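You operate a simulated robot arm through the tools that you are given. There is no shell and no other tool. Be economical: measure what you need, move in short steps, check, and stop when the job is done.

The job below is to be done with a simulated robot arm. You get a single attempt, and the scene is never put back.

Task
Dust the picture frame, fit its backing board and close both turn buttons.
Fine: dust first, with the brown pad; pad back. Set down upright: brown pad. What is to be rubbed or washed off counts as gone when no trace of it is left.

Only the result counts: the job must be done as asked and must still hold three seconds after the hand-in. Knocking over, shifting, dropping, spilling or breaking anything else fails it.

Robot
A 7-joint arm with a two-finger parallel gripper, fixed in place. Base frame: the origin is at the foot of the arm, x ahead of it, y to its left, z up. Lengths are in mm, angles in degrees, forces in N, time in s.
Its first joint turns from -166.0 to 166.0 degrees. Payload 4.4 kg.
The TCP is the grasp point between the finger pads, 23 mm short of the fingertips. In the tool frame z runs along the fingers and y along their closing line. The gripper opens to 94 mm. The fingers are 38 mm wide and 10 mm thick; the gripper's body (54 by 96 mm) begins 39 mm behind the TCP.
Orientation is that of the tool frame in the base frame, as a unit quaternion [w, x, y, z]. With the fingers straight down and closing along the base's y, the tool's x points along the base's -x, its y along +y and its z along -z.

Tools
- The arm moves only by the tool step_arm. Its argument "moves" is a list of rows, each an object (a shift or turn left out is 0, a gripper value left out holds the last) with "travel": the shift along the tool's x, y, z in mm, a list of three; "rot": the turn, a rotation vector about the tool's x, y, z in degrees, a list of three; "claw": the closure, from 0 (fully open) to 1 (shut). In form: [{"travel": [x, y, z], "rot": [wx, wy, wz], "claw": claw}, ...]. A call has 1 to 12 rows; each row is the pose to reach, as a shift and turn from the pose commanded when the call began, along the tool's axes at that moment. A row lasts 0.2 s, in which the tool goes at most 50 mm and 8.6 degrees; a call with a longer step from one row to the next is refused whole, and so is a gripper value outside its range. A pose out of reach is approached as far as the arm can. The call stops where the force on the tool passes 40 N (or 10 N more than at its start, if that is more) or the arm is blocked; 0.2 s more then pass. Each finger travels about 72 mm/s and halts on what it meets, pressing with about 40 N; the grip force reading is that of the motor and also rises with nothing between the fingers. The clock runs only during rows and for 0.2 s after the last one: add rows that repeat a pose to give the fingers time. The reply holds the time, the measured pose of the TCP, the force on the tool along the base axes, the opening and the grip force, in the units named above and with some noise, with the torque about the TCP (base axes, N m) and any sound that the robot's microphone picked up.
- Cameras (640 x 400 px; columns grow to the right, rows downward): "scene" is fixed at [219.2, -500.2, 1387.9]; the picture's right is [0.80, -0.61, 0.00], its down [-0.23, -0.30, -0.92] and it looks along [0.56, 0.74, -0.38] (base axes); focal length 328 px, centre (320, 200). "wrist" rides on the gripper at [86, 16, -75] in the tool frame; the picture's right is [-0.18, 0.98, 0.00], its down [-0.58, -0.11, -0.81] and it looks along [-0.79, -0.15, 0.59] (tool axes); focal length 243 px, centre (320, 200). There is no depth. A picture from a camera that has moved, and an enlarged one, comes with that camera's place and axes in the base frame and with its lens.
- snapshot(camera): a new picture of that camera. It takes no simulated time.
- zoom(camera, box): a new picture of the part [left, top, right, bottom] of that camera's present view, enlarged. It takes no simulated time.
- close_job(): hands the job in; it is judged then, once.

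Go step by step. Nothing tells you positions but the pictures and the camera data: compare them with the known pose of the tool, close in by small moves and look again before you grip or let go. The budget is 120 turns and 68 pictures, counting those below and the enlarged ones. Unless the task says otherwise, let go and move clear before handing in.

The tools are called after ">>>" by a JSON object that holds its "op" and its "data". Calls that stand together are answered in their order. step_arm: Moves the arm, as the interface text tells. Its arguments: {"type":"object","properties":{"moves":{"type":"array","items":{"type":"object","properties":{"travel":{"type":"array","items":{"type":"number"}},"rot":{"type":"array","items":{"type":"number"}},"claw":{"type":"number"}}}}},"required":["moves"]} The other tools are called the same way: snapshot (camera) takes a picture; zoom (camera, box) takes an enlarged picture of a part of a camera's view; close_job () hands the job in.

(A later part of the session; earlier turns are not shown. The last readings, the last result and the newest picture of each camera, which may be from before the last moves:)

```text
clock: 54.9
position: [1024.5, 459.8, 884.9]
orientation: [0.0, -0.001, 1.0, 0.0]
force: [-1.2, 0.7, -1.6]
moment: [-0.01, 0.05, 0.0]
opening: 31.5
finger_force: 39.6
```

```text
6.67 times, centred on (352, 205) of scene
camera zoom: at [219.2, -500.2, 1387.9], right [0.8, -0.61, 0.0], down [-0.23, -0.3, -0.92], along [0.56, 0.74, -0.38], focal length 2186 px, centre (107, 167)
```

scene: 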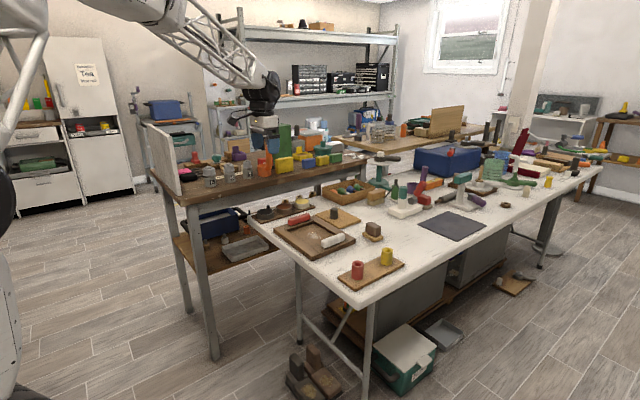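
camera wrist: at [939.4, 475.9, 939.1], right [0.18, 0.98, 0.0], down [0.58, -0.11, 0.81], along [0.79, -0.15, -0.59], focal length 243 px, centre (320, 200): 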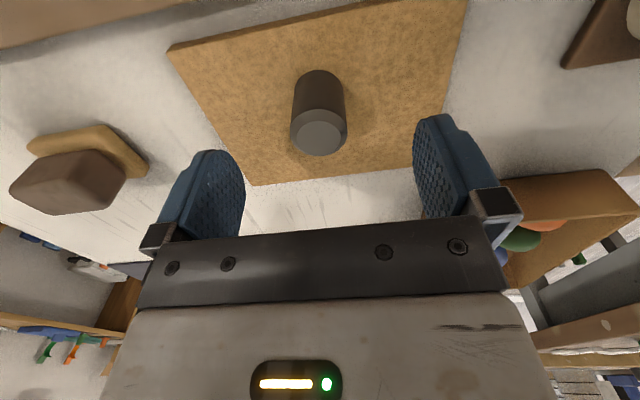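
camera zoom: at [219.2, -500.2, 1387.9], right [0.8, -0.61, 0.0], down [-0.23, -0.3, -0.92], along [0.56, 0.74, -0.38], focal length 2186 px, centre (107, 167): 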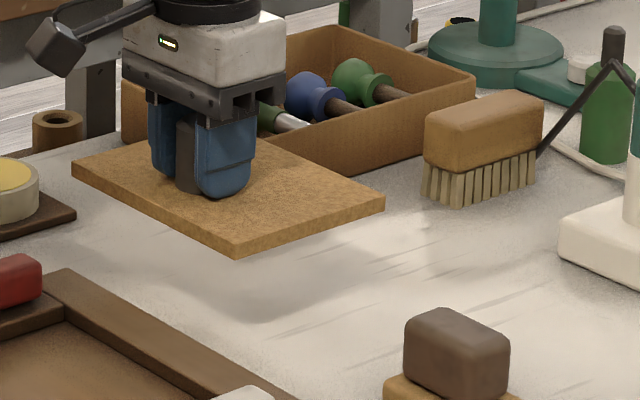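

The board is level and held. Carrying it to above the frame in two gentle moves.

>>> {"op": "step_arm", "data": {"moves": [{"travel": [2.8, -1.1, 0]}, {"travel": [7.5, -2.9, 0]}, {"travel": [14, -5.4, 0]}, {"travel": [22.4, -8.7, 0]}, {"travel": [31.7, -12.3, 0]}, {"travel": [41, -15.9, 0]}, {"travel": [50.3, -19.5, 0]}, {"travel": [59.6, -23.2, 0]}, {"travel": [69, -26.8, 0]}, {"travel": [78.3, -30.4, 0]}, {"travel": [85.7, -33.3, 0]}, {"travel": [90.7, -35.2, 0]}]}}

>>> {"op": "step_arm", "data": {"moves": [{"travel": [2.8, -1.1, 0]}, {"travel": [7.5, -2.9, 0]}, {"travel": [14, -5.4, 0]}, {"travel": [22.4, -8.7, 0]}, {"travel": [31.7, -12.3, 0]}, {"travel": [41, -15.9, 0]}, {"travel": [50.3, -19.5, 0]}, {"travel": [59.6, -23.2, 0]}, {"travel": [69, -26.8, 0]}, {"travel": [78.3, -30.4, 0]}, {"travel": [85.7, -33.3, 0]}, {"travel": [90.7, -35.2, 0]}]}}

>>> {"op": "step_arm", "data": {"moves": [{"travel": [0, 0, 3]}, {"travel": [0, 0, 8]}, {"travel": [0, 0, 14]}, {"travel": [0, 0, 20]}, {"travel": [0, 0, 24]}, {"travel": [0, 0, 26]}]}}

>>> {"op": "snapshot", "data": {"camera": "wrist"}}

>>> {"op": "zoom", "data": {"camera": "scene", "box": [268, 195, 364, 255]}}

```text
clock: 57.5
position: [933.7, 424.3, 885.2]
orientation: [0.0, 0.0, 1.0, 0.0]
force: [-0.4, 1.1, -1.9]
moment: [0.02, 0.03, -0.01]
opening: 31.4
finger_force: 39.7
```

```text
clock: 60.1
position: [842.6, 389.5, 883.6]
orientation: [0.0, 0.0, 1.0, -0.001]
force: [-0.1, -0.5, -1.2]
moment: [-0.01, 0.02, 0.01]
opening: 31.1
finger_force: 40.4
```

```text
clock: 61.5
position: [842.6, 389.7, 858.0]
orientation: [0.0, 0.0, 1.0, 0.0]
force: [-0.3, 0.4, -2.1]
moment: [0.0, 0.02, 0.01]
opening: 31.2
finger_force: 40.4
```

```text
29 pictures are left
camera wrist: at [755.5, 405.0, 932.7], right [0.18, 0.98, 0.0], down [0.58, -0.11, 0.81], along [0.79, -0.15, -0.59], focal length 243 px, centre (320, 200)
```

wrist: 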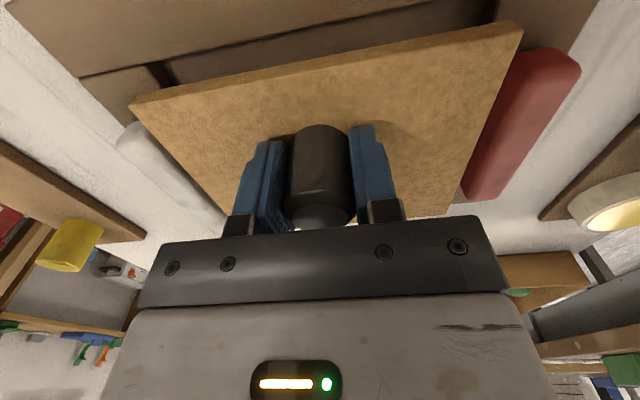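

```text
6.67 times, centred on (316, 225) of scene
camera zoom: at [219.2, -500.2, 1387.9], right [0.8, -0.61, 0.0], down [-0.23, -0.3, -0.92], along [0.56, 0.74, -0.38], focal length 2186 px, centre (347, 33)
```

zoom: 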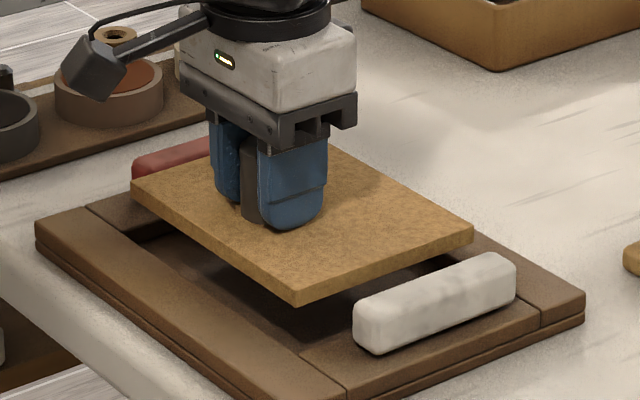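

The board sits above the opening, needing about +2.5 mm in x and +1 mm in y. I'll correct and lower to just above the frame for another check.

>>> {"op": "step_arm", "data": {"moves": [{"travel": [-1, 0.5, 3]}, {"travel": [-2.5, 1, 8]}, {"travel": [-2.5, 1, 14]}, {"travel": [-2.5, 1, 18]}, {"travel": [-2.5, 1, 20]}, {"travel": [-2.5, 1, 20]}]}}

>>> {"op": "snapshot", "data": {"camera": "wrist"}}

>>> {"op": "zoom", "data": {"camera": "scene", "box": [268, 200, 364, 260]}}

```text
clock: 62.9
position: [845.4, 390.9, 837.6]
orientation: [0.0, 0.0, 1.0, 0.0]
force: [0.3, -0.7, -1.1]
moment: [0.0, 0.03, 0.0]
opening: 31.1
finger_force: 39.6
```

```text
27 pictures are left
camera wrist: at [757.9, 406.0, 912.7], right [0.18, 0.98, 0.0], down [0.58, -0.11, 0.81], along [0.79, -0.15, -0.59], focal length 243 px, centre (320, 200)
```

wrist: 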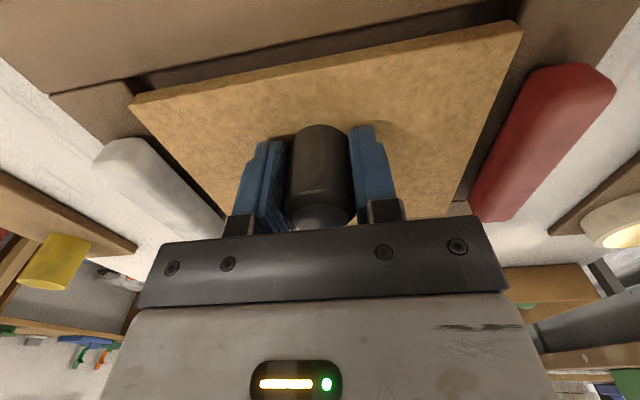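

```text
6.67 times, centred on (316, 230) of scene
camera zoom: at [219.2, -500.2, 1387.9], right [0.8, -0.61, 0.0], down [-0.23, -0.3, -0.92], along [0.56, 0.74, -0.38], focal length 2186 px, centre (347, 0)
```

zoom: 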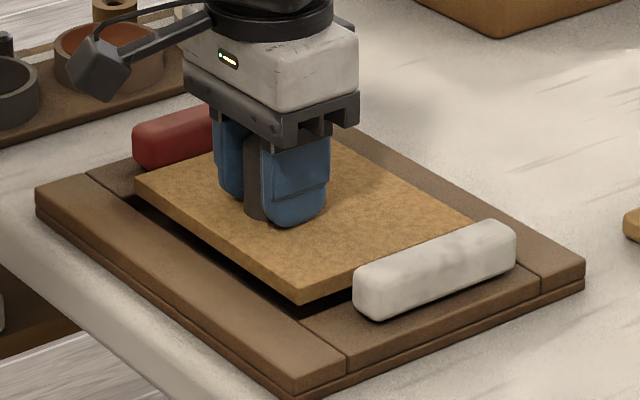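

>>> {"op": "zoom", "data": {"camera": "wrist", "box": [400, 0, 600, 125]}}

>>> {"op": "zoom", "data": {"camera": "wrist", "box": [60, 30, 260, 155]}}

>>> {"op": "zoom", "data": {"camera": "scene", "box": [300, 205, 356, 250]}}

```text
3.20 times, centred on (500, 62) of wrist
camera zoom: at [757.9, 406.0, 912.7], right [0.18, 0.98, 0.0], down [0.58, -0.11, 0.81], along [0.79, -0.15, -0.59], focal length 776 px, centre (-256, 640)
```

zoom: 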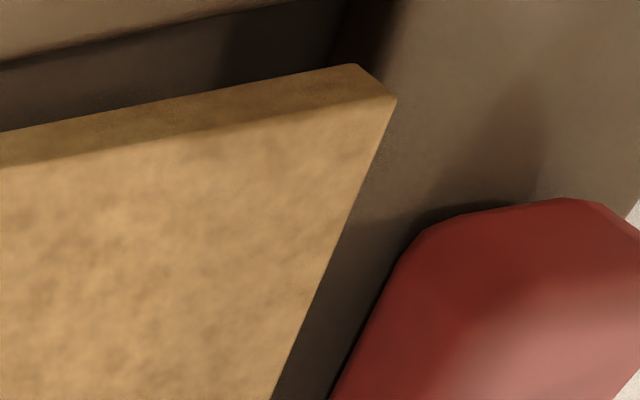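

```text
3.20 times, centred on (160, 92) of wrist
camera zoom: at [757.9, 406.0, 912.7], right [0.18, 0.98, 0.0], down [0.58, -0.11, 0.81], along [0.79, -0.15, -0.59], focal length 776 px, centre (832, 544)
```

zoom: 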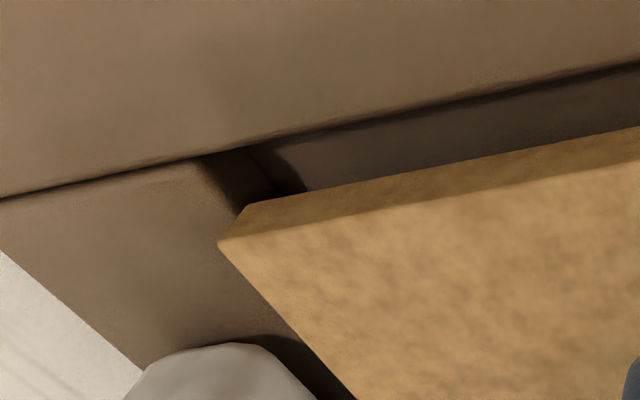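

```text
8.89 times, centred on (328, 228) of scene
camera zoom: at [219.2, -500.2, 1387.9], right [0.8, -0.61, 0.0], down [-0.23, -0.3, -0.92], along [0.56, 0.74, -0.38], focal length 2914 px, centre (249, -44)
```

zoom: 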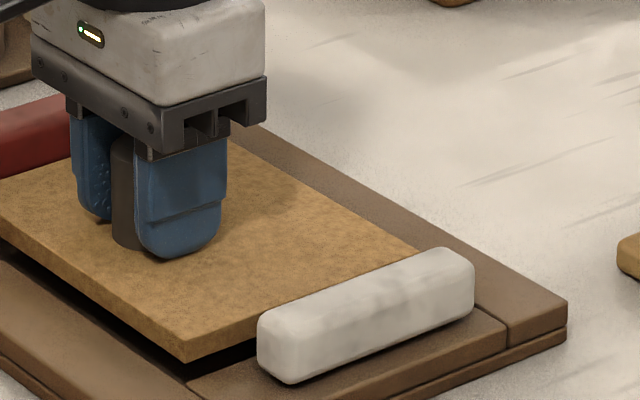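

Clearances look even, about 5–6 mm on every side I can see. Lowering the board slowly into the opening.

>>> {"op": "step_arm", "data": {"moves": [{"travel": [0, 0, 1]}, {"travel": [0, 0, 3]}, {"travel": [0, 0, 5]}, {"travel": [0, 0, 7]}, {"travel": [0, 0, 9]}, {"travel": [0, 0, 11]}, {"travel": [0, 0, 12]}, {"travel": [0, 0, 12]}]}}

>>> {"op": "zoom", "data": {"camera": "scene", "box": [268, 200, 364, 260]}}

```text
clock: 64.7
position: [845.6, 390.6, 826.1]
orientation: [0.0, 0.0, 1.0, -0.001]
force: [0.3, 0.5, -1.2]
moment: [-0.01, 0.03, 0.0]
opening: 31.2
finger_force: 40.1
```

```text
6.67 times, centred on (316, 230) of scene
camera zoom: at [219.2, -500.2, 1387.9], right [0.8, -0.61, 0.0], down [-0.23, -0.3, -0.92], along [0.56, 0.74, -0.38], focal length 2186 px, centre (347, 0)
```

zoom: 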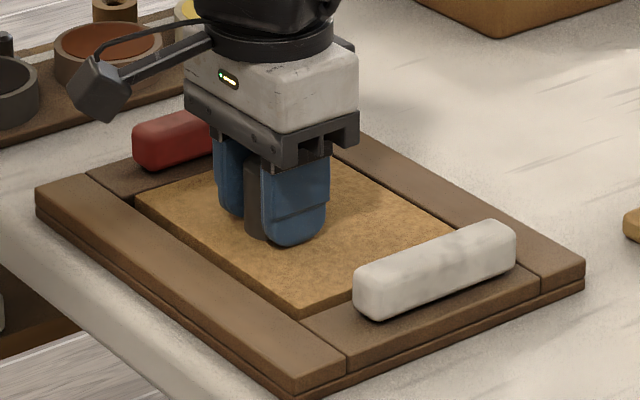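

It is entering the opening. I'll continue down until it seats.

>>> {"op": "step_arm", "data": {"moves": [{"travel": [0, 0, 0.7]}, {"travel": [0, 0, 1.4]}, {"travel": [0, 0, 2]}, {"travel": [0, 0, 2]}]}}

```text
clock: 65.7
position: [845.7, 390.5, 822.9]
orientation: [0.001, 0.001, 1.0, 0.0]
force: [0.1, 0.7, -1.0]
moment: [0.05, 0.05, -0.02]
opening: 31.3
finger_force: 40.2
```

>>> {"op": "step_arm", "data": {"moves": [{"travel": [0, 0, 0.6]}, {"travel": [0, 0, 1.2]}, {"travel": [0, 0, 1.6]}, {"travel": [0, 0, 1.6]}]}}

```text
clock: 66.7
position: [846.0, 392.2, 823.1]
orientation: [0.001, 0.0, 1.0, 0.0]
force: [-1.6, 3.1, 5.5]
moment: [-0.45, -0.11, 0.02]
opening: 31.4
finger_force: 39.9
```

Seated with light contact. I'll release and rise clear.

>>> {"op": "step_arm", "data": {"moves": [{"travel": [0, 0, 0], "claw": 0.7}, {"travel": [0, 0, 0], "claw": 0.5}, {"travel": [0, 0, 0], "claw": 0.4}, {"travel": [0, 0, 0], "claw": 0.4}, {"travel": [0, 0, -20]}, {"travel": [0, 0, -50]}, {"travel": [0, 0, -90]}, {"travel": [0, 0, -130]}, {"travel": [0, 0, -130]}]}}

>>> {"op": "snapshot", "data": {"camera": "wrist"}}

>>> {"op": "zoom", "data": {"camera": "scene", "box": [268, 200, 364, 260]}}

```text
clock: 68.7
position: [844.3, 392.4, 951.3]
orientation: [0.0, 0.0, 1.0, -0.001]
force: [0.1, 0.4, -0.4]
moment: [0.01, 0.03, 0.0]
opening: 56.2
finger_force: 0.1
```

```text
21 pictures are left
camera wrist: at [757.3, 407.3, 1027.4], right [0.18, 0.98, 0.0], down [0.58, -0.11, 0.81], along [0.79, -0.15, -0.59], focal length 243 px, centre (320, 200)
```

wrist: 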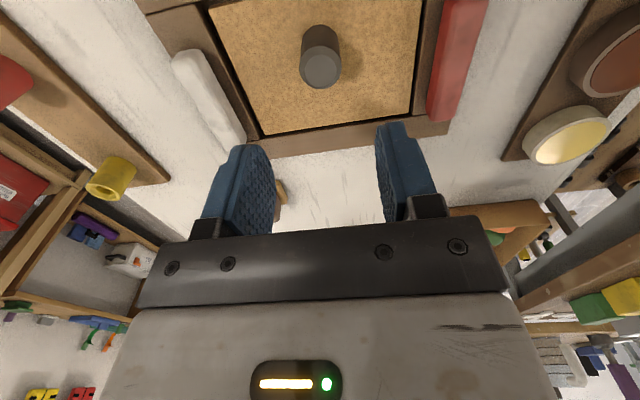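

```text
6.67 times, centred on (316, 230) of scene
camera zoom: at [219.2, -500.2, 1387.9], right [0.8, -0.61, 0.0], down [-0.23, -0.3, -0.92], along [0.56, 0.74, -0.38], focal length 2186 px, centre (347, 0)
```

zoom: 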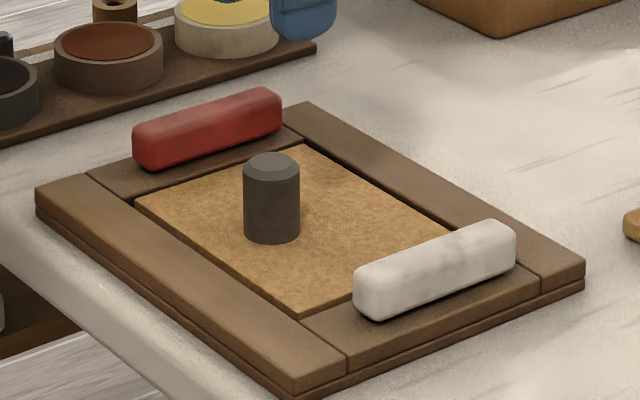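

The board is seated flush in the frame. Now I'll look closely at the turn buttons to find their pivots.

>>> {"op": "zoom", "data": {"camera": "wrist", "box": [150, 30, 290, 160]}}

>>> {"op": "zoom", "data": {"camera": "wrist", "box": [390, 0, 510, 135]}}

>>> {"op": "zoom", "data": {"camera": "scene", "box": [316, 228, 356, 253]}}

```text
3.08 times, centred on (220, 95) of wrist
camera zoom: at [757.3, 407.3, 1027.4], right [0.18, 0.98, 0.0], down [0.58, -0.11, 0.81], along [0.79, -0.15, -0.59], focal length 746 px, centre (628, 523)
```

zoom: 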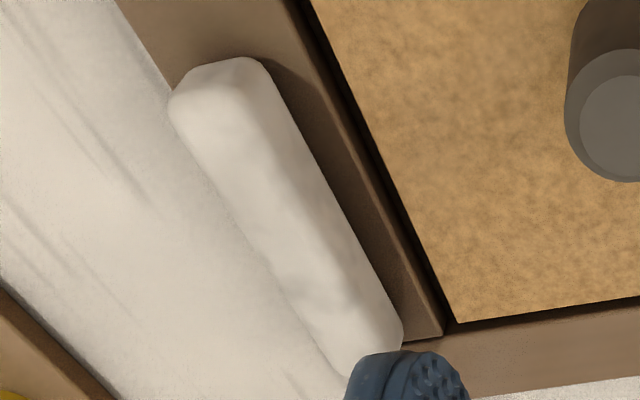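

```text
2.96 times, centred on (450, 68) of wrist
camera zoom: at [757.3, 407.3, 1027.4], right [0.18, 0.98, 0.0], down [0.58, -0.11, 0.81], along [0.79, -0.15, -0.59], focal length 719 px, centre (-65, 593)
```

zoom: 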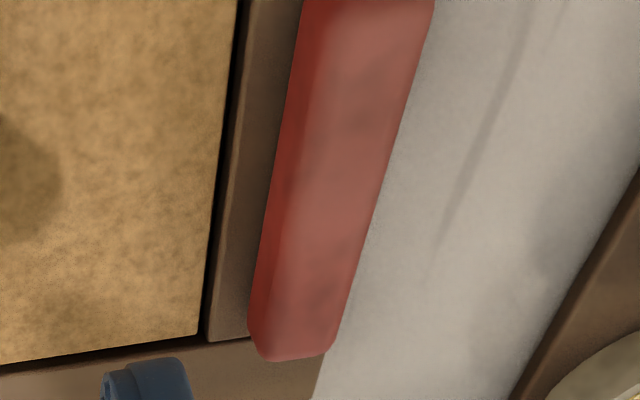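

```text
16.00 times, centred on (336, 240) of scene
camera zoom: at [219.2, -500.2, 1387.9], right [0.8, -0.61, 0.0], down [-0.23, -0.3, -0.92], along [0.56, 0.74, -0.38], focal length 5245 px, centre (64, -448)
```

zoom: 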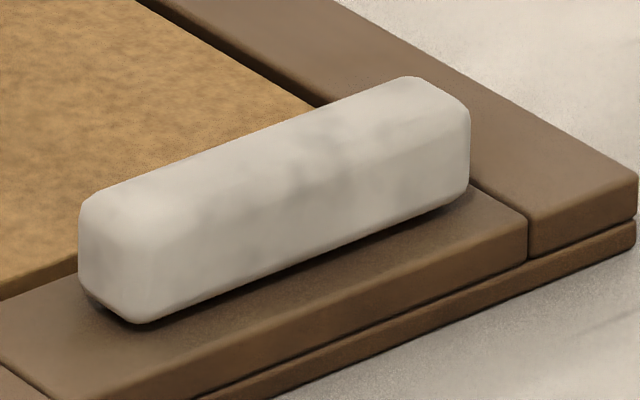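

Each bar is about 96×21 mm. The white one spans x 832–928 at y≈289 and the pivot isn't visible. I'll loosely straddle its far end and nudge it inward to see how it swings.

>>> {"op": "step_arm", "data": {"moves": [{"travel": [-20, -34, 0], "claw": 0.6}, {"travel": [-40, -68, 0], "claw": 0.6}, {"travel": [-61, -103, 0], "claw": 0.6}, {"travel": [-61, -103, 40], "claw": 0.6}, {"travel": [-61, -103, 80], "claw": 0.6}, {"travel": [-61, -103, 96], "claw": 0.6}, {"travel": [-61, -103, 96], "claw": 0.6}]}}

>>> {"op": "snapshot", "data": {"camera": "wrist"}}

>>> {"op": "zoom", "data": {"camera": "scene", "box": [308, 210, 372, 250]}}

```text
clock: 70.3
position: [905.8, 287.7, 856.1]
orientation: [0.0, 0.0, 1.0, 0.0]
force: [0.4, 0.6, -0.4]
moment: [0.0, 0.01, -0.04]
opening: 37.7
finger_force: 0.1
```

```text
16 pictures are left
camera wrist: at [818.7, 303.5, 931.7], right [0.18, 0.98, 0.0], down [0.58, -0.11, 0.81], along [0.79, -0.15, -0.59], focal length 243 px, centre (320, 200)
```

wrist: 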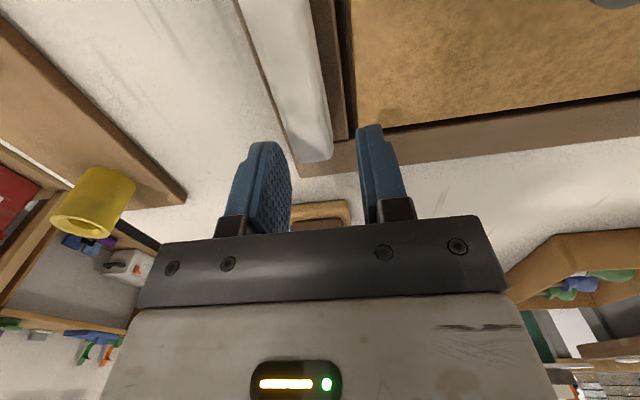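

```text
10.00 times, centred on (340, 230) of scene
camera zoom: at [219.2, -500.2, 1387.9], right [0.8, -0.61, 0.0], down [-0.23, -0.3, -0.92], along [0.56, 0.74, -0.38], focal length 3278 px, centre (120, -100)
```

zoom: 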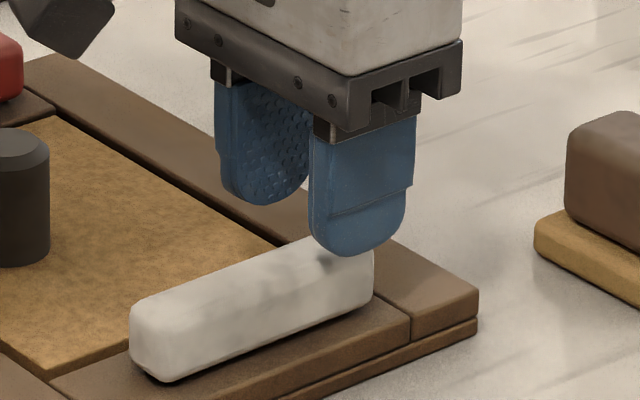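

The bar's centreline looks nearer y≈283. I'll shift slightly, lower to straddle it, and push 12 mm inward.

>>> {"op": "step_arm", "data": {"moves": [{"travel": [0, -4, 10]}, {"travel": [0, -4, 22]}, {"travel": [0, -4, 32]}, {"travel": [0, -4, 33.5]}, {"travel": [0, -4, 33.5]}]}}

>>> {"op": "step_arm", "data": {"moves": [{"travel": [0, 3, 0]}, {"travel": [0, 7, 0]}, {"travel": [0, 11, 0]}, {"travel": [0, 15, 0]}, {"travel": [0, 18, 0]}, {"travel": [0, 18, 0]}]}}

>>> {"op": "zoom", "data": {"camera": "scene", "box": [300, 210, 364, 250]}}

```text
clock: 71.5
position: [906.5, 284.6, 822.1]
orientation: [0.001, 0.0, 1.0, 0.001]
force: [-1.0, -0.5, 1.0]
moment: [-0.02, 0.03, 0.01]
opening: 37.7
finger_force: 0.1
```

```text
clock: 72.9
position: [907.0, 302.1, 823.3]
orientation: [0.001, 0.0, 1.0, 0.0]
force: [0.0, -6.2, 3.1]
moment: [-0.1, 0.09, 0.04]
opening: 40.5
finger_force: 3.5
```

```text
10.00 times, centred on (332, 230) of scene
camera zoom: at [219.2, -500.2, 1387.9], right [0.8, -0.61, 0.0], down [-0.23, -0.3, -0.92], along [0.56, 0.74, -0.38], focal length 3278 px, centre (200, -100)
```

zoom: 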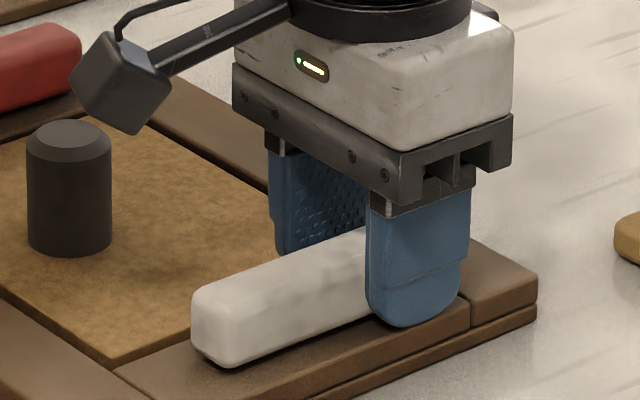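

The bar didn't turn; the whole frame slid about 15 mm in +y because the button is stiff. I'll push it back the same way, then use a pure twist instead.

>>> {"op": "step_arm", "data": {"moves": [{"travel": [0, -6, 0]}, {"travel": [0, -12, 0]}, {"travel": [0, -17, 0]}, {"travel": [0, -21, 0]}, {"travel": [0, -25, 0]}, {"travel": [0, -28, 0]}, {"travel": [0, -30, 0]}, {"travel": [0, -30, 0]}]}}

>>> {"op": "zoom", "data": {"camera": "scene", "box": [268, 200, 364, 260]}}

```text
clock: 74.7
position: [906.3, 271.6, 822.7]
orientation: [0.001, 0.0, 1.0, 0.0]
force: [-0.8, 8.6, 6.0]
moment: [0.21, 0.04, -0.05]
opening: 41.4
finger_force: 3.8
```

```text
6.67 times, centred on (316, 230) of scene
camera zoom: at [219.2, -500.2, 1387.9], right [0.8, -0.61, 0.0], down [-0.23, -0.3, -0.92], along [0.56, 0.74, -0.38], focal length 2186 px, centre (347, 0)
```

zoom: 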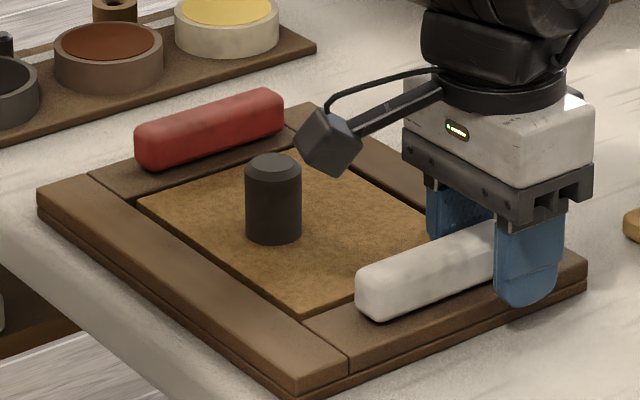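

The frame is back where it was. Now I'll grip the bar at its middle and twist it by about 16° to find how it pivots.

>>> {"op": "step_arm", "data": {"moves": [{"travel": [0, 10, 0]}, {"travel": [14, 10, 0]}, {"travel": [29, 10, 0]}, {"travel": [29, 10, 0], "claw": 0.8}, {"travel": [29, 10, 0], "claw": 1}, {"travel": [29, 10, 0], "claw": 1}, {"travel": [29, 10, 0], "claw": 1}]}}

>>> {"op": "step_arm", "data": {"moves": [{"rot": [0, 0, -4]}, {"rot": [0, 0, -8]}, {"rot": [0, 0, -12]}, {"rot": [0, 0, -16]}, {"rot": [0, 0, -16]}]}}

>>> {"op": "zoom", "data": {"camera": "scene", "box": [268, 200, 364, 260]}}

```text
clock: 76.3
position: [876.6, 281.3, 822.1]
orientation: [0.001, 0.0, 1.0, 0.0]
force: [0.3, -9.6, 14.1]
moment: [-0.1, 0.36, -0.37]
opening: 23.7
finger_force: 39.9
```

```text
clock: 77.5
position: [876.8, 282.4, 823.2]
orientation: [0.0, -0.139, 0.99, 0.0]
force: [2.6, -0.2, 8.0]
moment: [0.05, -0.01, -1.15]
opening: 24.0
finger_force: 39.7
```

```text
6.67 times, centred on (316, 230) of scene
camera zoom: at [219.2, -500.2, 1387.9], right [0.8, -0.61, 0.0], down [-0.23, -0.3, -0.92], along [0.56, 0.74, -0.38], focal length 2186 px, centre (347, 0)
```

zoom: 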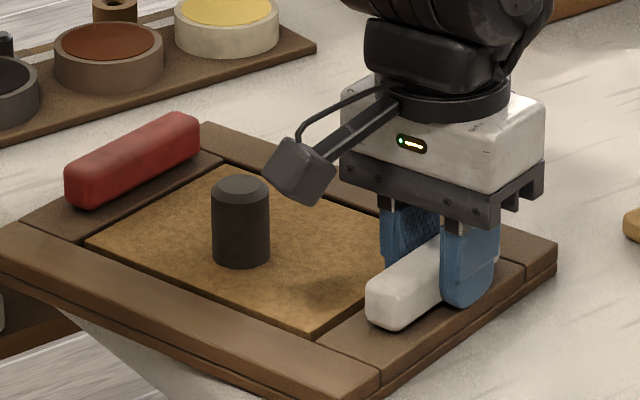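

The frame rotated along with the bar, so it seems blocked in that direction. I'll turn back carefully and watch the torque and what follows.

>>> {"op": "step_arm", "data": {"moves": [{"rot": [0, 0, 4]}, {"rot": [0, 0, 8]}, {"rot": [0, 0, 12]}, {"rot": [0, 0, 16]}, {"rot": [0, 0, 16]}]}}

>>> {"op": "zoom", "data": {"camera": "scene", "box": [268, 200, 364, 260]}}

```text
clock: 78.7
position: [877.1, 282.2, 823.3]
orientation: [0.0, 0.001, 1.0, 0.001]
force: [-0.1, 7.3, 2.4]
moment: [0.1, -0.12, 0.17]
opening: 23.8
finger_force: 40.1
```

```text
6.67 times, centred on (316, 230) of scene
camera zoom: at [219.2, -500.2, 1387.9], right [0.8, -0.61, 0.0], down [-0.23, -0.3, -0.92], along [0.56, 0.74, -0.38], focal length 2186 px, centre (347, 0)
```

zoom: 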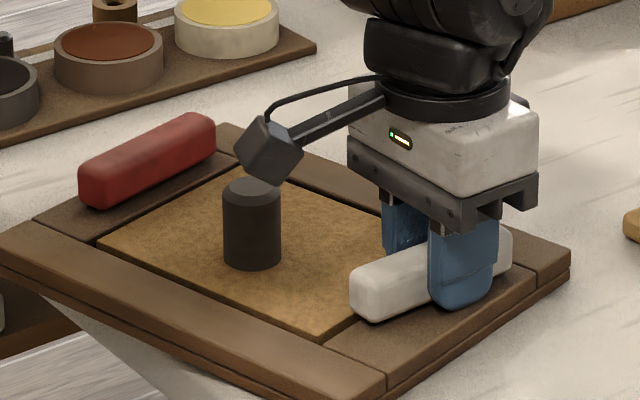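

Now the bar turned relative to the frame easily: it closes in the other direction (near end inward), with a stop the other way. Continuing that way.

>>> {"op": "step_arm", "data": {"moves": [{"rot": [0, 0, 5]}, {"rot": [0, 0, 12]}, {"rot": [0, 0, 19]}, {"rot": [0, 0, 26]}, {"rot": [0, 0, 33]}, {"rot": [0, 0, 40]}, {"rot": [0, 0, 40]}]}}

>>> {"op": "zoom", "data": {"camera": "scene", "box": [268, 200, 364, 260]}}

```text
clock: 80.3
position: [877.5, 282.2, 822.8]
orientation: [-0.001, 0.343, 0.939, 0.0]
force: [1.3, 4.5, 1.4]
moment: [-0.09, -0.12, 0.05]
opening: 23.6
finger_force: 40.3
```

```text
6.67 times, centred on (316, 230) of scene
camera zoom: at [219.2, -500.2, 1387.9], right [0.8, -0.61, 0.0], down [-0.23, -0.3, -0.92], along [0.56, 0.74, -0.38], focal length 2186 px, centre (347, 0)
```

zoom: 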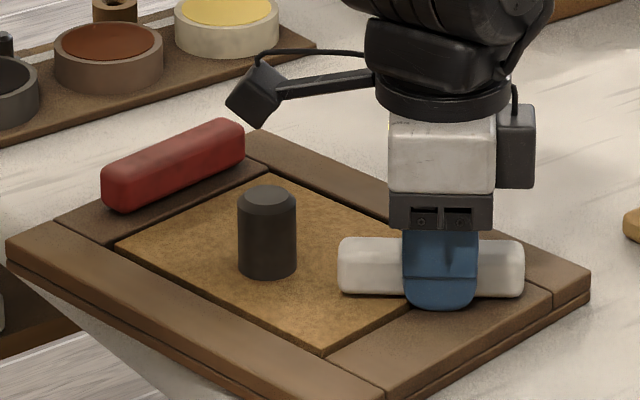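

It's turning smoothly with little torque. Continuing another 40°.

>>> {"op": "step_arm", "data": {"moves": [{"rot": [0, 0, 7]}, {"rot": [0, 0, 14]}, {"rot": [0, 0, 21]}, {"rot": [0, 0, 28]}, {"rot": [0, 0, 35]}, {"rot": [0, 0, 40]}, {"rot": [0, 0, 40]}]}}

>>> {"op": "zoom", "data": {"camera": "scene", "box": [268, 200, 364, 260]}}

```text
clock: 81.9
position: [877.0, 281.7, 824.2]
orientation: [0.001, 0.643, 0.766, 0.001]
force: [1.5, -0.1, 4.0]
moment: [0.1, 0.05, 0.87]
opening: 24.0
finger_force: 40.0
```

```text
6.67 times, centred on (316, 230) of scene
camera zoom: at [219.2, -500.2, 1387.9], right [0.8, -0.61, 0.0], down [-0.23, -0.3, -0.92], along [0.56, 0.74, -0.38], focal length 2186 px, centre (347, 0)
```

zoom: 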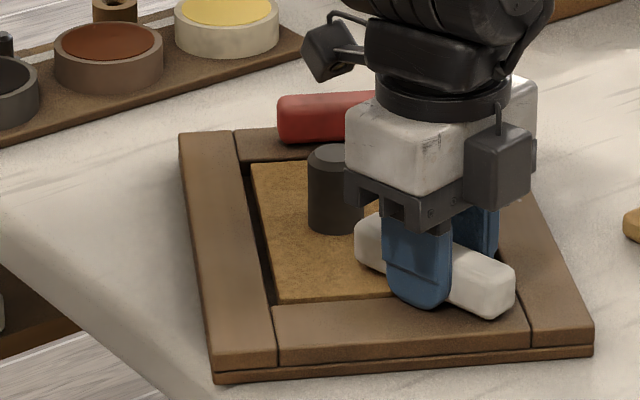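

The frame followed in the last part, so something limits the bar at roughly 50° relative to the frame. I'll inspect closely before doing anything else.

>>> {"op": "zoom", "data": {"camera": "scene", "box": [296, 214, 360, 260]}}

```text
8.70 times, centred on (328, 237) of scene
camera zoom: at [219.2, -500.2, 1387.9], right [0.8, -0.61, 0.0], down [-0.23, -0.3, -0.92], along [0.56, 0.74, -0.38], focal length 2851 px, centre (250, -122)
```

zoom: 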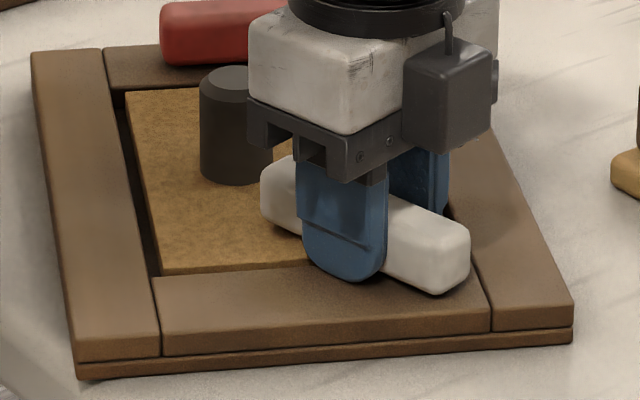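

The geometry works out: the bar pivots near its far end, around (919, 286), so my fixed-centre twist dragged the frame. I'll undo the twist fully, which should bring the frame home against the open stop.

>>> {"op": "step_arm", "data": {"moves": [{"rot": [0, 0, -8]}, {"rot": [0, 0, -16]}, {"rot": [0, 0, -24]}, {"rot": [0, 0, -32]}, {"rot": [0, 0, -40]}, {"rot": [0, 0, -48]}, {"rot": [0, 0, -56]}, {"rot": [0, 0, -64]}, {"rot": [0, 0, -72]}, {"rot": [0, 0, -80]}, {"rot": [0, 0, -80]}]}}

>>> {"op": "zoom", "data": {"camera": "scene", "box": [268, 200, 364, 260]}}

```text
clock: 84.3
position: [877.3, 282.1, 822.8]
orientation: [0.0, 0.0, 1.0, 0.0]
force: [-0.4, 1.4, 0.3]
moment: [0.05, 0.2, -0.77]
opening: 23.7
finger_force: 39.9
```

```text
6.67 times, centred on (316, 230) of scene
camera zoom: at [219.2, -500.2, 1387.9], right [0.8, -0.61, 0.0], down [-0.23, -0.3, -0.92], along [0.56, 0.74, -0.38], focal length 2186 px, centre (347, 0)
```

zoom: 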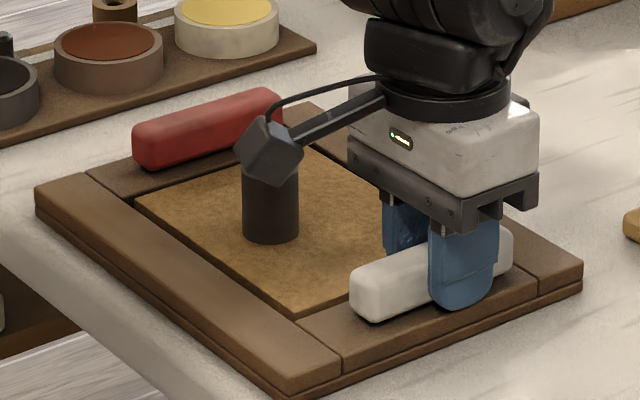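

The frame is exactly home again and the bar is open. I'll loosen the grip slightly, raise the tips a few mm clear of the board, and swing the bar on an arc about a pivot of about (905, 282).

>>> {"op": "step_arm", "data": {"moves": [{"claw": 0.71}, {"claw": 0.71}, {"travel": [0, 0, -2], "claw": 0.71}, {"travel": [0, 0, -4], "claw": 0.71}, {"travel": [0, 0, -4], "claw": 0.71}]}}

>>> {"op": "step_arm", "data": {"moves": [{"travel": [-0.3, 3.9, 0], "rot": [0, 0, 8]}, {"travel": [-1.1, 7.7, 0], "rot": [0, 0, 16]}, {"travel": [-2.4, 11.4, 0], "rot": [0, 0, 24]}, {"travel": [-4.3, 14.8, 0], "rot": [0, 0, 32]}, {"travel": [-6.6, 18, 0], "rot": [0, 0, 40]}, {"travel": [-9.3, 20.8, 0], "rot": [0, 0, 48]}, {"travel": [-9.3, 20.8, 0], "rot": [0, 0, 48]}]}}

>>> {"op": "zoom", "data": {"camera": "scene", "box": [268, 200, 364, 260]}}

```text
clock: 85.5
position: [877.6, 281.9, 826.8]
orientation: [0.001, 0.0, 1.0, -0.001]
force: [-0.1, 0.7, 0.0]
moment: [0.0, -0.01, 0.01]
opening: 27.0
finger_force: 0.1
```

```text
clock: 87.1
position: [885.3, 303.1, 827.1]
orientation: [-0.001, 0.408, 0.913, 0.0]
force: [-1.4, -1.9, -1.1]
moment: [0.0, 0.0, 0.06]
opening: 28.4
finger_force: 0.8
```

```text
6.67 times, centred on (316, 230) of scene
camera zoom: at [219.2, -500.2, 1387.9], right [0.8, -0.61, 0.0], down [-0.23, -0.3, -0.92], along [0.56, 0.74, -0.38], focal length 2186 px, centre (347, 0)
```

zoom: 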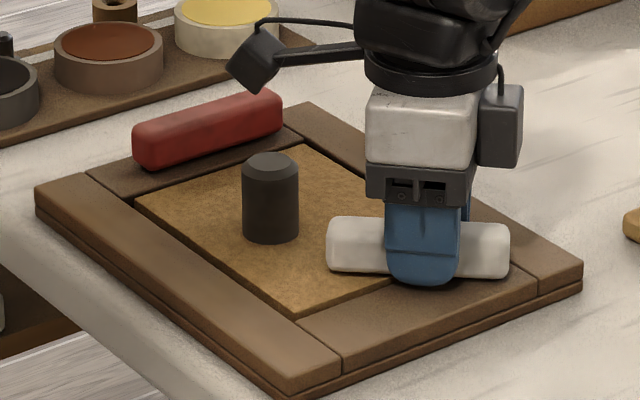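

The frame stayed put and the bar turned easily to about 48°. Continuing along the same arc and watching the forces.

>>> {"op": "step_arm", "data": {"moves": [{"travel": [-0.07, 2, 0], "rot": [0, 0, 4]}, {"travel": [-0.3, 3.9, 0], "rot": [0, 0, 8]}, {"travel": [-0.6, 5.8, 0], "rot": [0, 0, 12]}, {"travel": [-0.6, 5.8, 0], "rot": [0, 0, 12]}]}}

```text
clock: 88.1
position: [890.2, 307.0, 826.9]
orientation: [0.0, 0.501, 0.866, 0.001]
force: [1.4, 1.2, -0.3]
moment: [0.0, 0.0, 0.04]
opening: 28.0
finger_force: 0.7
```

Still nearly no resistance at 60°. Continuing to 90°.

>>> {"op": "step_arm", "data": {"moves": [{"travel": [-0.3, 3.9, 0], "rot": [0, 0, 8]}, {"travel": [-1.1, 7.7, 0], "rot": [0, 0, 16]}, {"travel": [-2.4, 11.4, 0], "rot": [0, 0, 24]}, {"travel": [-3.8, 14, 0], "rot": [0, 0, 30]}, {"travel": [-3.8, 14, 0], "rot": [0, 0, 30]}]}}

>>> {"op": "zoom", "data": {"camera": "scene", "box": [268, 200, 364, 260]}}

```text
clock: 89.3
position: [906.0, 311.5, 828.0]
orientation: [0.001, 0.708, 0.706, 0.001]
force: [-1.4, 0.6, 0.8]
moment: [0.07, 0.05, 0.06]
opening: 28.5
finger_force: 0.6
```

```text
6.67 times, centred on (316, 230) of scene
camera zoom: at [219.2, -500.2, 1387.9], right [0.8, -0.61, 0.0], down [-0.23, -0.3, -0.92], along [0.56, 0.74, -0.38], focal length 2186 px, centre (347, 0)
```

zoom: 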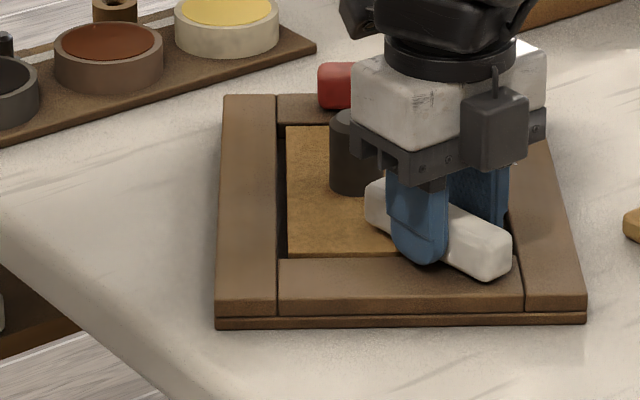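

The bar reaches a stop at about 52° relative to the frame, which must be its closed position, and going beyond that only turned the frame. I'll reverse along the arc to bring the frame home, then close again just to the stop.

>>> {"op": "step_arm", "data": {"moves": [{"travel": [-0.3, -3.9, 0], "rot": [0, 0, -8]}, {"travel": [-1.1, -7.7, 0], "rot": [0, 0, -16]}, {"travel": [-2.4, -11.4, 0], "rot": [0, 0, -24]}, {"travel": [-4.3, -14.8, 0], "rot": [0, 0, -32]}, {"travel": [-6.6, -18, 0], "rot": [0, 0, -40]}, {"travel": [-9.3, -20.8, 0], "rot": [0, 0, -48]}, {"travel": [-12.3, -23.2, 0], "rot": [0, 0, -56]}, {"travel": [-15.7, -25.2, 0], "rot": [0, 0, -64]}, {"travel": [-19.3, -26.6, 0], "rot": [0, 0, -72]}, {"travel": [-23.1, -27.6, 0], "rot": [0, 0, -80]}, {"travel": [-27, -28, 0], "rot": [0, 0, -88]}, {"travel": [-28, -28, 0], "rot": [0, 0, -90]}]}}

>>> {"op": "step_arm", "data": {"moves": [{"claw": 1}, {"claw": 1}, {"claw": 1}, {"claw": 1}]}}

>>> {"op": "zoom", "data": {"camera": "scene", "box": [268, 200, 364, 260]}}

```text
clock: 91.9
position: [877.7, 280.2, 827.2]
orientation: [-0.001, 0.0, 1.0, 0.0]
force: [-0.3, -0.1, -0.2]
moment: [-0.01, -0.03, 0.0]
opening: 27.6
finger_force: 0.4
```

```text
clock: 92.9
position: [877.6, 281.5, 826.7]
orientation: [-0.001, -0.001, 1.0, -0.001]
force: [-2.5, -2.5, -0.3]
moment: [-0.02, -0.19, -0.09]
opening: 23.5
finger_force: 40.2
```

```text
6.67 times, centred on (316, 230) of scene
camera zoom: at [219.2, -500.2, 1387.9], right [0.8, -0.61, 0.0], down [-0.23, -0.3, -0.92], along [0.56, 0.74, -0.38], focal length 2186 px, centre (347, 0)
```

zoom: 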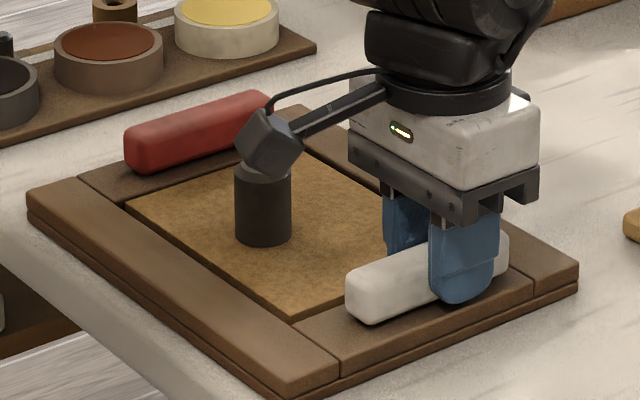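

The frame is home within a few mm. I'll swing the bar loosely to 44°, then grip it firmly and feel for the stop in small steps.

>>> {"op": "step_arm", "data": {"moves": [{"claw": 0.71}, {"claw": 0.71}, {"travel": [-0.3, 3.9, 0], "rot": [0, 0, 8]}, {"travel": [-1.1, 7.7, 0], "rot": [0, 0, 16]}, {"travel": [-2.4, 11.4, 0], "rot": [0, 0, 24]}, {"travel": [-4.3, 14.8, 0], "rot": [0, 0, 32]}, {"travel": [-6.6, 18, 0], "rot": [0, 0, 40]}, {"travel": [-7.9, 19.5, 0], "rot": [0, 0, 44]}, {"travel": [-7.9, 19.5, 0], "rot": [0, 0, 44], "claw": 1}, {"travel": [-7.9, 19.5, 0], "rot": [0, 0, 44], "claw": 1}, {"travel": [-7.9, 19.5, 0], "rot": [0, 0, 44], "claw": 1}]}}

>>> {"op": "step_arm", "data": {"moves": [{"travel": [0, 1, 0], "rot": [0, 0, 2]}, {"travel": [-0.1, 2, 0], "rot": [0, 0, 4]}, {"travel": [-0.1, 2, 0], "rot": [0, 0, 4]}]}}

>>> {"op": "step_arm", "data": {"moves": [{"travel": [0, 1, 0], "rot": [0, 0, 2]}, {"travel": [-0.1, 2, 0], "rot": [0, 0, 4]}, {"travel": [-0.1, 2, 0], "rot": [0, 0, 4]}]}}

```text
clock: 95.3
position: [883.6, 301.1, 828.1]
orientation: [0.0, 0.375, 0.927, 0.0]
force: [-3.0, -1.2, 0.3]
moment: [0.09, 0.2, -0.12]
opening: 23.4
finger_force: 40.2
```

```text
clock: 96.1
position: [886.9, 302.5, 826.3]
orientation: [0.0, 0.408, 0.913, 0.0]
force: [-2.3, -3.5, 1.5]
moment: [-0.03, 0.13, -0.17]
opening: 23.6
finger_force: 40.4
```

```text
clock: 96.9
position: [888.5, 304.9, 827.4]
orientation: [0.0, 0.438, 0.899, 0.0]
force: [-0.9, 1.6, 0.1]
moment: [-0.15, -0.14, 0.65]
opening: 23.6
finger_force: 39.9
```

The torque jumped to 0.65 N·m at about 50°, so the white button is at its closed stop. I'll release, rise, unrotate, and go over the red one.

>>> {"op": "step_arm", "data": {"moves": [{"claw": 0.6}, {"claw": 0.55}, {"claw": 0.55}, {"travel": [0, 0, -30]}, {"travel": [0, 0, -70]}, {"travel": [0, 0, -70], "rot": [0, 0, -8.5]}, {"travel": [0, 0, -70], "rot": [0, 0, -17]}, {"travel": [0, 0, -70], "rot": [0, 0, -25.5]}, {"travel": [0, 0, -70], "rot": [0, 0, -34]}, {"travel": [0, 0, -70], "rot": [0, 0, -42.5]}, {"travel": [0, 0, -70], "rot": [0, 0, -51]}, {"travel": [0, 0, -70], "rot": [0, 0, -52]}]}}

>>> {"op": "step_arm", "data": {"moves": [{"travel": [3, 49, 0]}, {"travel": [6, 98, 0]}, {"travel": [9, 147, 0]}, {"travel": [11, 193, 0]}, {"travel": [11, 193, 0]}]}}

>>> {"op": "snapshot", "data": {"camera": "wrist"}}

```text
clock: 99.5
position: [889.0, 303.6, 896.4]
orientation: [0.0, 0.0, 1.0, 0.0]
force: [0.4, -0.3, 0.4]
moment: [-0.01, 0.01, -0.01]
opening: 42.3
finger_force: 0.1
```

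```text
clock: 100.7
position: [876.4, 497.4, 897.3]
orientation: [0.001, 0.0, 1.0, 0.0]
force: [1.2, -0.1, 0.1]
moment: [-0.02, 0.01, -0.02]
opening: 42.5
finger_force: 0.1
```

```text
3 pictures are left
camera wrist: at [789.8, 512.8, 972.4], right [0.18, 0.98, 0.0], down [0.58, -0.11, 0.81], along [0.79, -0.15, -0.59], focal length 243 px, centre (320, 200)
```

wrist: 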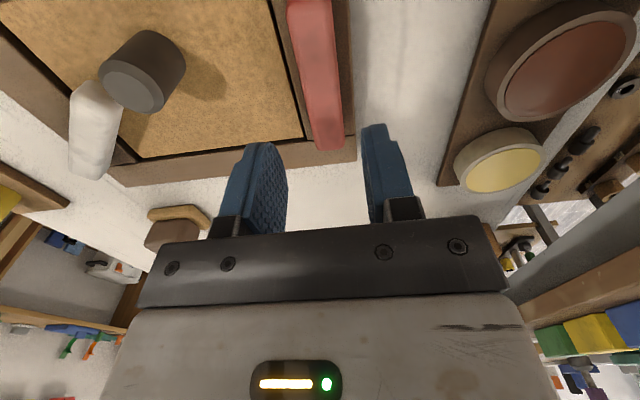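

The red bar runs right beneath the fingers, and the frame is yawed only about −4°. I'll lower, straddle it loosely and swing it the mirrored way to 40°, then firmly on to the stop.

>>> {"op": "step_arm", "data": {"moves": [{"travel": [0, -1, 30]}, {"travel": [0, -1, 60]}, {"travel": [0, -1, 70]}, {"travel": [0, -1, 70], "claw": 0.71}, {"travel": [0, -1, 70], "claw": 0.71}, {"travel": [0, -1, 70], "claw": 0.71}]}}

>>> {"op": "step_arm", "data": {"moves": [{"travel": [-0.3, -3.9, 0], "rot": [0, 0, -8]}, {"travel": [-1.1, -7.7, 0], "rot": [0, 0, -16]}, {"travel": [-2.4, -11.4, 0], "rot": [0, 0, -24]}, {"travel": [-4.3, -14.8, 0], "rot": [0, 0, -32]}, {"travel": [-6.6, -18, 0], "rot": [0, 0, -40]}, {"travel": [-6.6, -18, 0], "rot": [0, 0, -40], "claw": 1}, {"travel": [-6.6, -18, 0], "rot": [0, 0, -40], "claw": 1}, {"travel": [-6.6, -18, 0], "rot": [0, 0, -40], "claw": 1}]}}

```text
clock: 102.1
position: [878.4, 495.5, 825.7]
orientation: [0.0, 0.0, 1.0, 0.0]
force: [-0.1, 1.7, 0.7]
moment: [0.01, -0.03, 0.04]
opening: 27.8
finger_force: 0.5
```

```text
clock: 103.9
position: [885.4, 478.0, 826.6]
orientation: [0.0, -0.342, 0.94, -0.001]
force: [0.8, -4.9, 0.1]
moment: [-0.08, 0.11, -0.02]
opening: 23.6
finger_force: 39.8
```

>>> {"op": "step_arm", "data": {"moves": [{"travel": [0, -1, 0], "rot": [0, 0, -2]}, {"travel": [-0.1, -2, 0], "rot": [0, 0, -4]}, {"travel": [-0.1, -2, 0], "rot": [0, 0, -4]}]}}

>>> {"op": "step_arm", "data": {"moves": [{"travel": [0, -1, 0], "rot": [0, 0, -2]}, {"travel": [-0.1, -2, 0], "rot": [0, 0, -4]}, {"travel": [-0.1, -2, 0], "rot": [0, 0, -4]}]}}

>>> {"op": "zoom", "data": {"camera": "scene", "box": [268, 200, 364, 260]}}

```text
clock: 104.7
position: [885.0, 475.8, 826.4]
orientation: [0.0, -0.375, 0.927, 0.001]
force: [2.9, -1.2, -0.3]
moment: [0.0, 0.03, 0.0]
opening: 23.8
finger_force: 40.0
```

```text
clock: 105.5
position: [886.2, 474.5, 827.1]
orientation: [-0.001, -0.406, 0.914, 0.0]
force: [-2.2, 0.8, 1.0]
moment: [0.34, -0.17, 0.08]
opening: 23.7
finger_force: 40.3
```

```text
6.67 times, centred on (316, 230) of scene
camera zoom: at [219.2, -500.2, 1387.9], right [0.8, -0.61, 0.0], down [-0.23, -0.3, -0.92], along [0.56, 0.74, -0.38], focal length 2186 px, centre (347, 0)
```

zoom: 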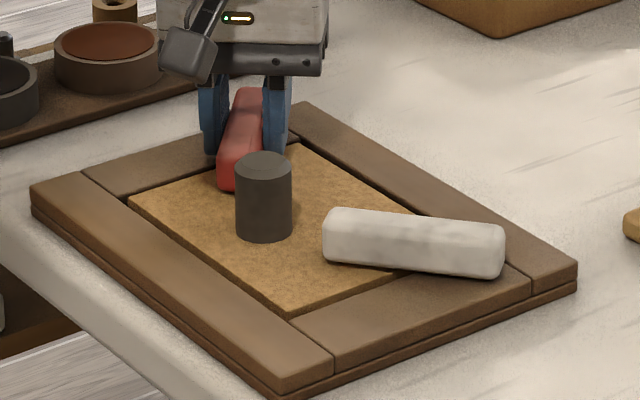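

Both bars overlap the board and the frame is nearly home. I'll feel for the red stop with a few more small steps.

>>> {"op": "step_arm", "data": {"moves": [{"travel": [0, -1, 0], "rot": [0, 0, -2]}, {"travel": [-0.1, -2, 0], "rot": [0, 0, -4]}, {"travel": [-0.1, -2, 0], "rot": [0, 0, -4]}]}}

>>> {"op": "step_arm", "data": {"moves": [{"travel": [0, -1, 0], "rot": [0, 0, -2]}, {"travel": [0, -1, 0], "rot": [0, 0, -2]}]}}

```text
clock: 106.3
position: [888.3, 474.2, 826.2]
orientation: [0.0, -0.438, 0.899, 0.0]
force: [-3.1, 0.0, 0.3]
moment: [-0.27, 0.26, -0.94]
opening: 23.7
finger_force: 39.8
```

```text
clock: 106.9
position: [888.9, 473.2, 826.7]
orientation: [0.0, -0.454, 0.891, 0.0]
force: [-2.6, 1.5, 1.8]
moment: [-0.19, 0.26, -0.92]
opening: 23.6
finger_force: 40.1
```

The red button is at its stop (−0.94 N·m). I'll release it, rise, and look from above to verify both.

>>> {"op": "step_arm", "data": {"moves": [{"claw": 0.6}, {"claw": 0.55}, {"claw": 0.55}, {"travel": [0, 0, -30]}, {"travel": [0, 0, -75]}, {"travel": [0, 0, -75], "rot": [0, 0, 8.5]}, {"travel": [0, 0, -75], "rot": [0, 0, 17]}, {"travel": [0, 0, -75], "rot": [0, 0, 25.5]}, {"travel": [0, 0, -75], "rot": [0, 0, 34]}, {"travel": [0, 0, -75], "rot": [0, 0, 42.5]}, {"travel": [0, 0, -75], "rot": [0, 0, 51]}, {"travel": [0, 0, -75], "rot": [0, 0, 54]}]}}

>>> {"op": "step_arm", "data": {"moves": [{"travel": [25, -25, -35]}, {"travel": [50, -50, -65]}, {"travel": [75, -70, -95]}, {"travel": [75, -70, -95]}]}}

>>> {"op": "snapshot", "data": {"camera": "wrist"}}

```text
clock: 109.5
position: [889.3, 472.8, 902.7]
orientation: [-0.001, 0.001, 1.0, 0.0]
force: [-0.5, 0.7, 0.0]
moment: [0.01, 0.0, 0.01]
opening: 42.4
finger_force: 0.0
```

```text
clock: 110.5
position: [813.1, 402.9, 997.2]
orientation: [0.0, 0.0, 1.0, 0.0]
force: [-0.3, -0.5, 0.4]
moment: [0.0, 0.01, 0.01]
opening: 42.5
finger_force: 0.1
```

```text
1 pictures are left
camera wrist: at [727.2, 418.8, 1072.1], right [0.18, 0.98, 0.0], down [0.58, -0.11, 0.81], along [0.79, -0.15, -0.59], focal length 243 px, centre (320, 200)
```

wrist: 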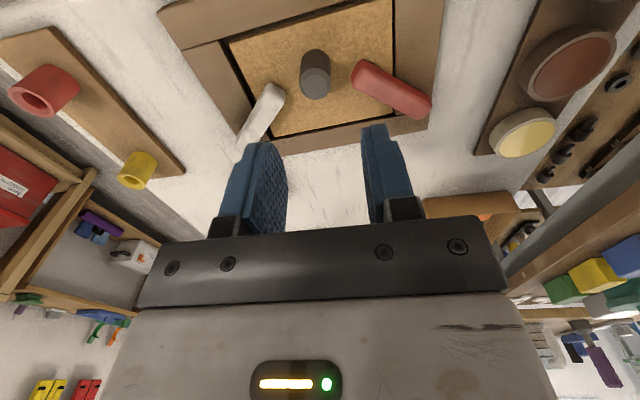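

Red is about 52° relative to the frame, white seems a few degrees short at about 47°, and the frame yaw is about +3°. I'll regrip the white bar and press it firmly to its stop, which also straightens the frame.

>>> {"op": "step_arm", "data": {"moves": [{"travel": [-20, -24, 24], "claw": 0.45}, {"travel": [-41, -48, 48], "claw": 0.45}, {"travel": [-61, -72, 72], "claw": 0.45}, {"travel": [-81, -96, 97], "claw": 0.45}, {"travel": [-81, -96, 97], "rot": [0, 0, 8]}, {"travel": [-81, -96, 97], "rot": [0, 0, 16]}, {"travel": [-81, -96, 97], "rot": [0, 0, 24]}, {"travel": [-81, -96, 97], "rot": [0, 0, 32]}, {"travel": [-81, -96, 97], "rot": [0, 0, 40]}, {"travel": [-81, -96, 97], "rot": [0, 0, 46]}, {"travel": [-81, -96, 97], "rot": [0, 0, 46]}]}}

>>> {"op": "step_arm", "data": {"moves": [{"travel": [0, 0, 30]}, {"travel": [0, 0, 55]}, {"travel": [0, 0, 68]}, {"travel": [0, 0, 73]}, {"travel": [0, 0, 73]}]}}

>>> {"op": "step_arm", "data": {"moves": [{"claw": 0.65}, {"claw": 0.72}, {"claw": 0.72}, {"claw": 1}, {"claw": 1}, {"claw": 1}]}}

```text
clock: 112.9
position: [894.4, 305.9, 899.3]
orientation: [0.0, 0.392, 0.92, 0.0]
force: [0.1, 1.2, 0.4]
moment: [0.01, 0.01, 0.01]
opening: 51.7
finger_force: 0.0
```

```text
clock: 114.1
position: [895.1, 306.3, 827.2]
orientation: [0.0, 0.391, 0.92, 0.0]
force: [0.3, 0.2, 0.6]
moment: [0.0, 0.02, -0.03]
opening: 51.7
finger_force: 0.1
```

```text
clock: 115.5
position: [894.0, 307.1, 826.6]
orientation: [0.0, 0.391, 0.92, 0.0]
force: [-3.7, 1.3, 4.7]
moment: [0.06, 0.12, -0.01]
opening: 23.4
finger_force: 40.3
```

Gripped at 23.4 mm, aligned with the bar. Now turning in small steps to the stop.

>>> {"op": "step_arm", "data": {"moves": [{"travel": [0, 1, 0], "rot": [0, 0, 2]}, {"travel": [0, 1, 0], "rot": [0, 0, 2]}]}}

>>> {"op": "step_arm", "data": {"moves": [{"travel": [0, 1, 0], "rot": [0, 0, 2]}, {"travel": [0, 1, 0], "rot": [0, 0, 2]}]}}

>>> {"op": "step_arm", "data": {"moves": [{"travel": [0, 1, 0], "rot": [0, 0, 2]}, {"travel": [0, 1, 0], "rot": [0, 0, 2]}]}}

```text
clock: 116.1
position: [895.8, 307.7, 828.2]
orientation: [0.0, 0.407, 0.913, 0.0]
force: [-2.4, 1.0, 4.6]
moment: [-0.27, -0.17, 0.8]
opening: 23.6
finger_force: 40.2
```

```text
clock: 116.7
position: [896.4, 308.3, 828.0]
orientation: [0.001, 0.422, 0.907, 0.001]
force: [0.5, -1.4, 6.0]
moment: [0.03, 0.09, 1.02]
opening: 23.7
finger_force: 39.9
```

```text
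clock: 117.3
position: [896.9, 308.1, 827.9]
orientation: [0.001, 0.438, 0.899, 0.0]
force: [-0.6, 3.2, 5.9]
moment: [-0.03, 0.06, 1.12]
opening: 23.4
finger_force: 40.2
```

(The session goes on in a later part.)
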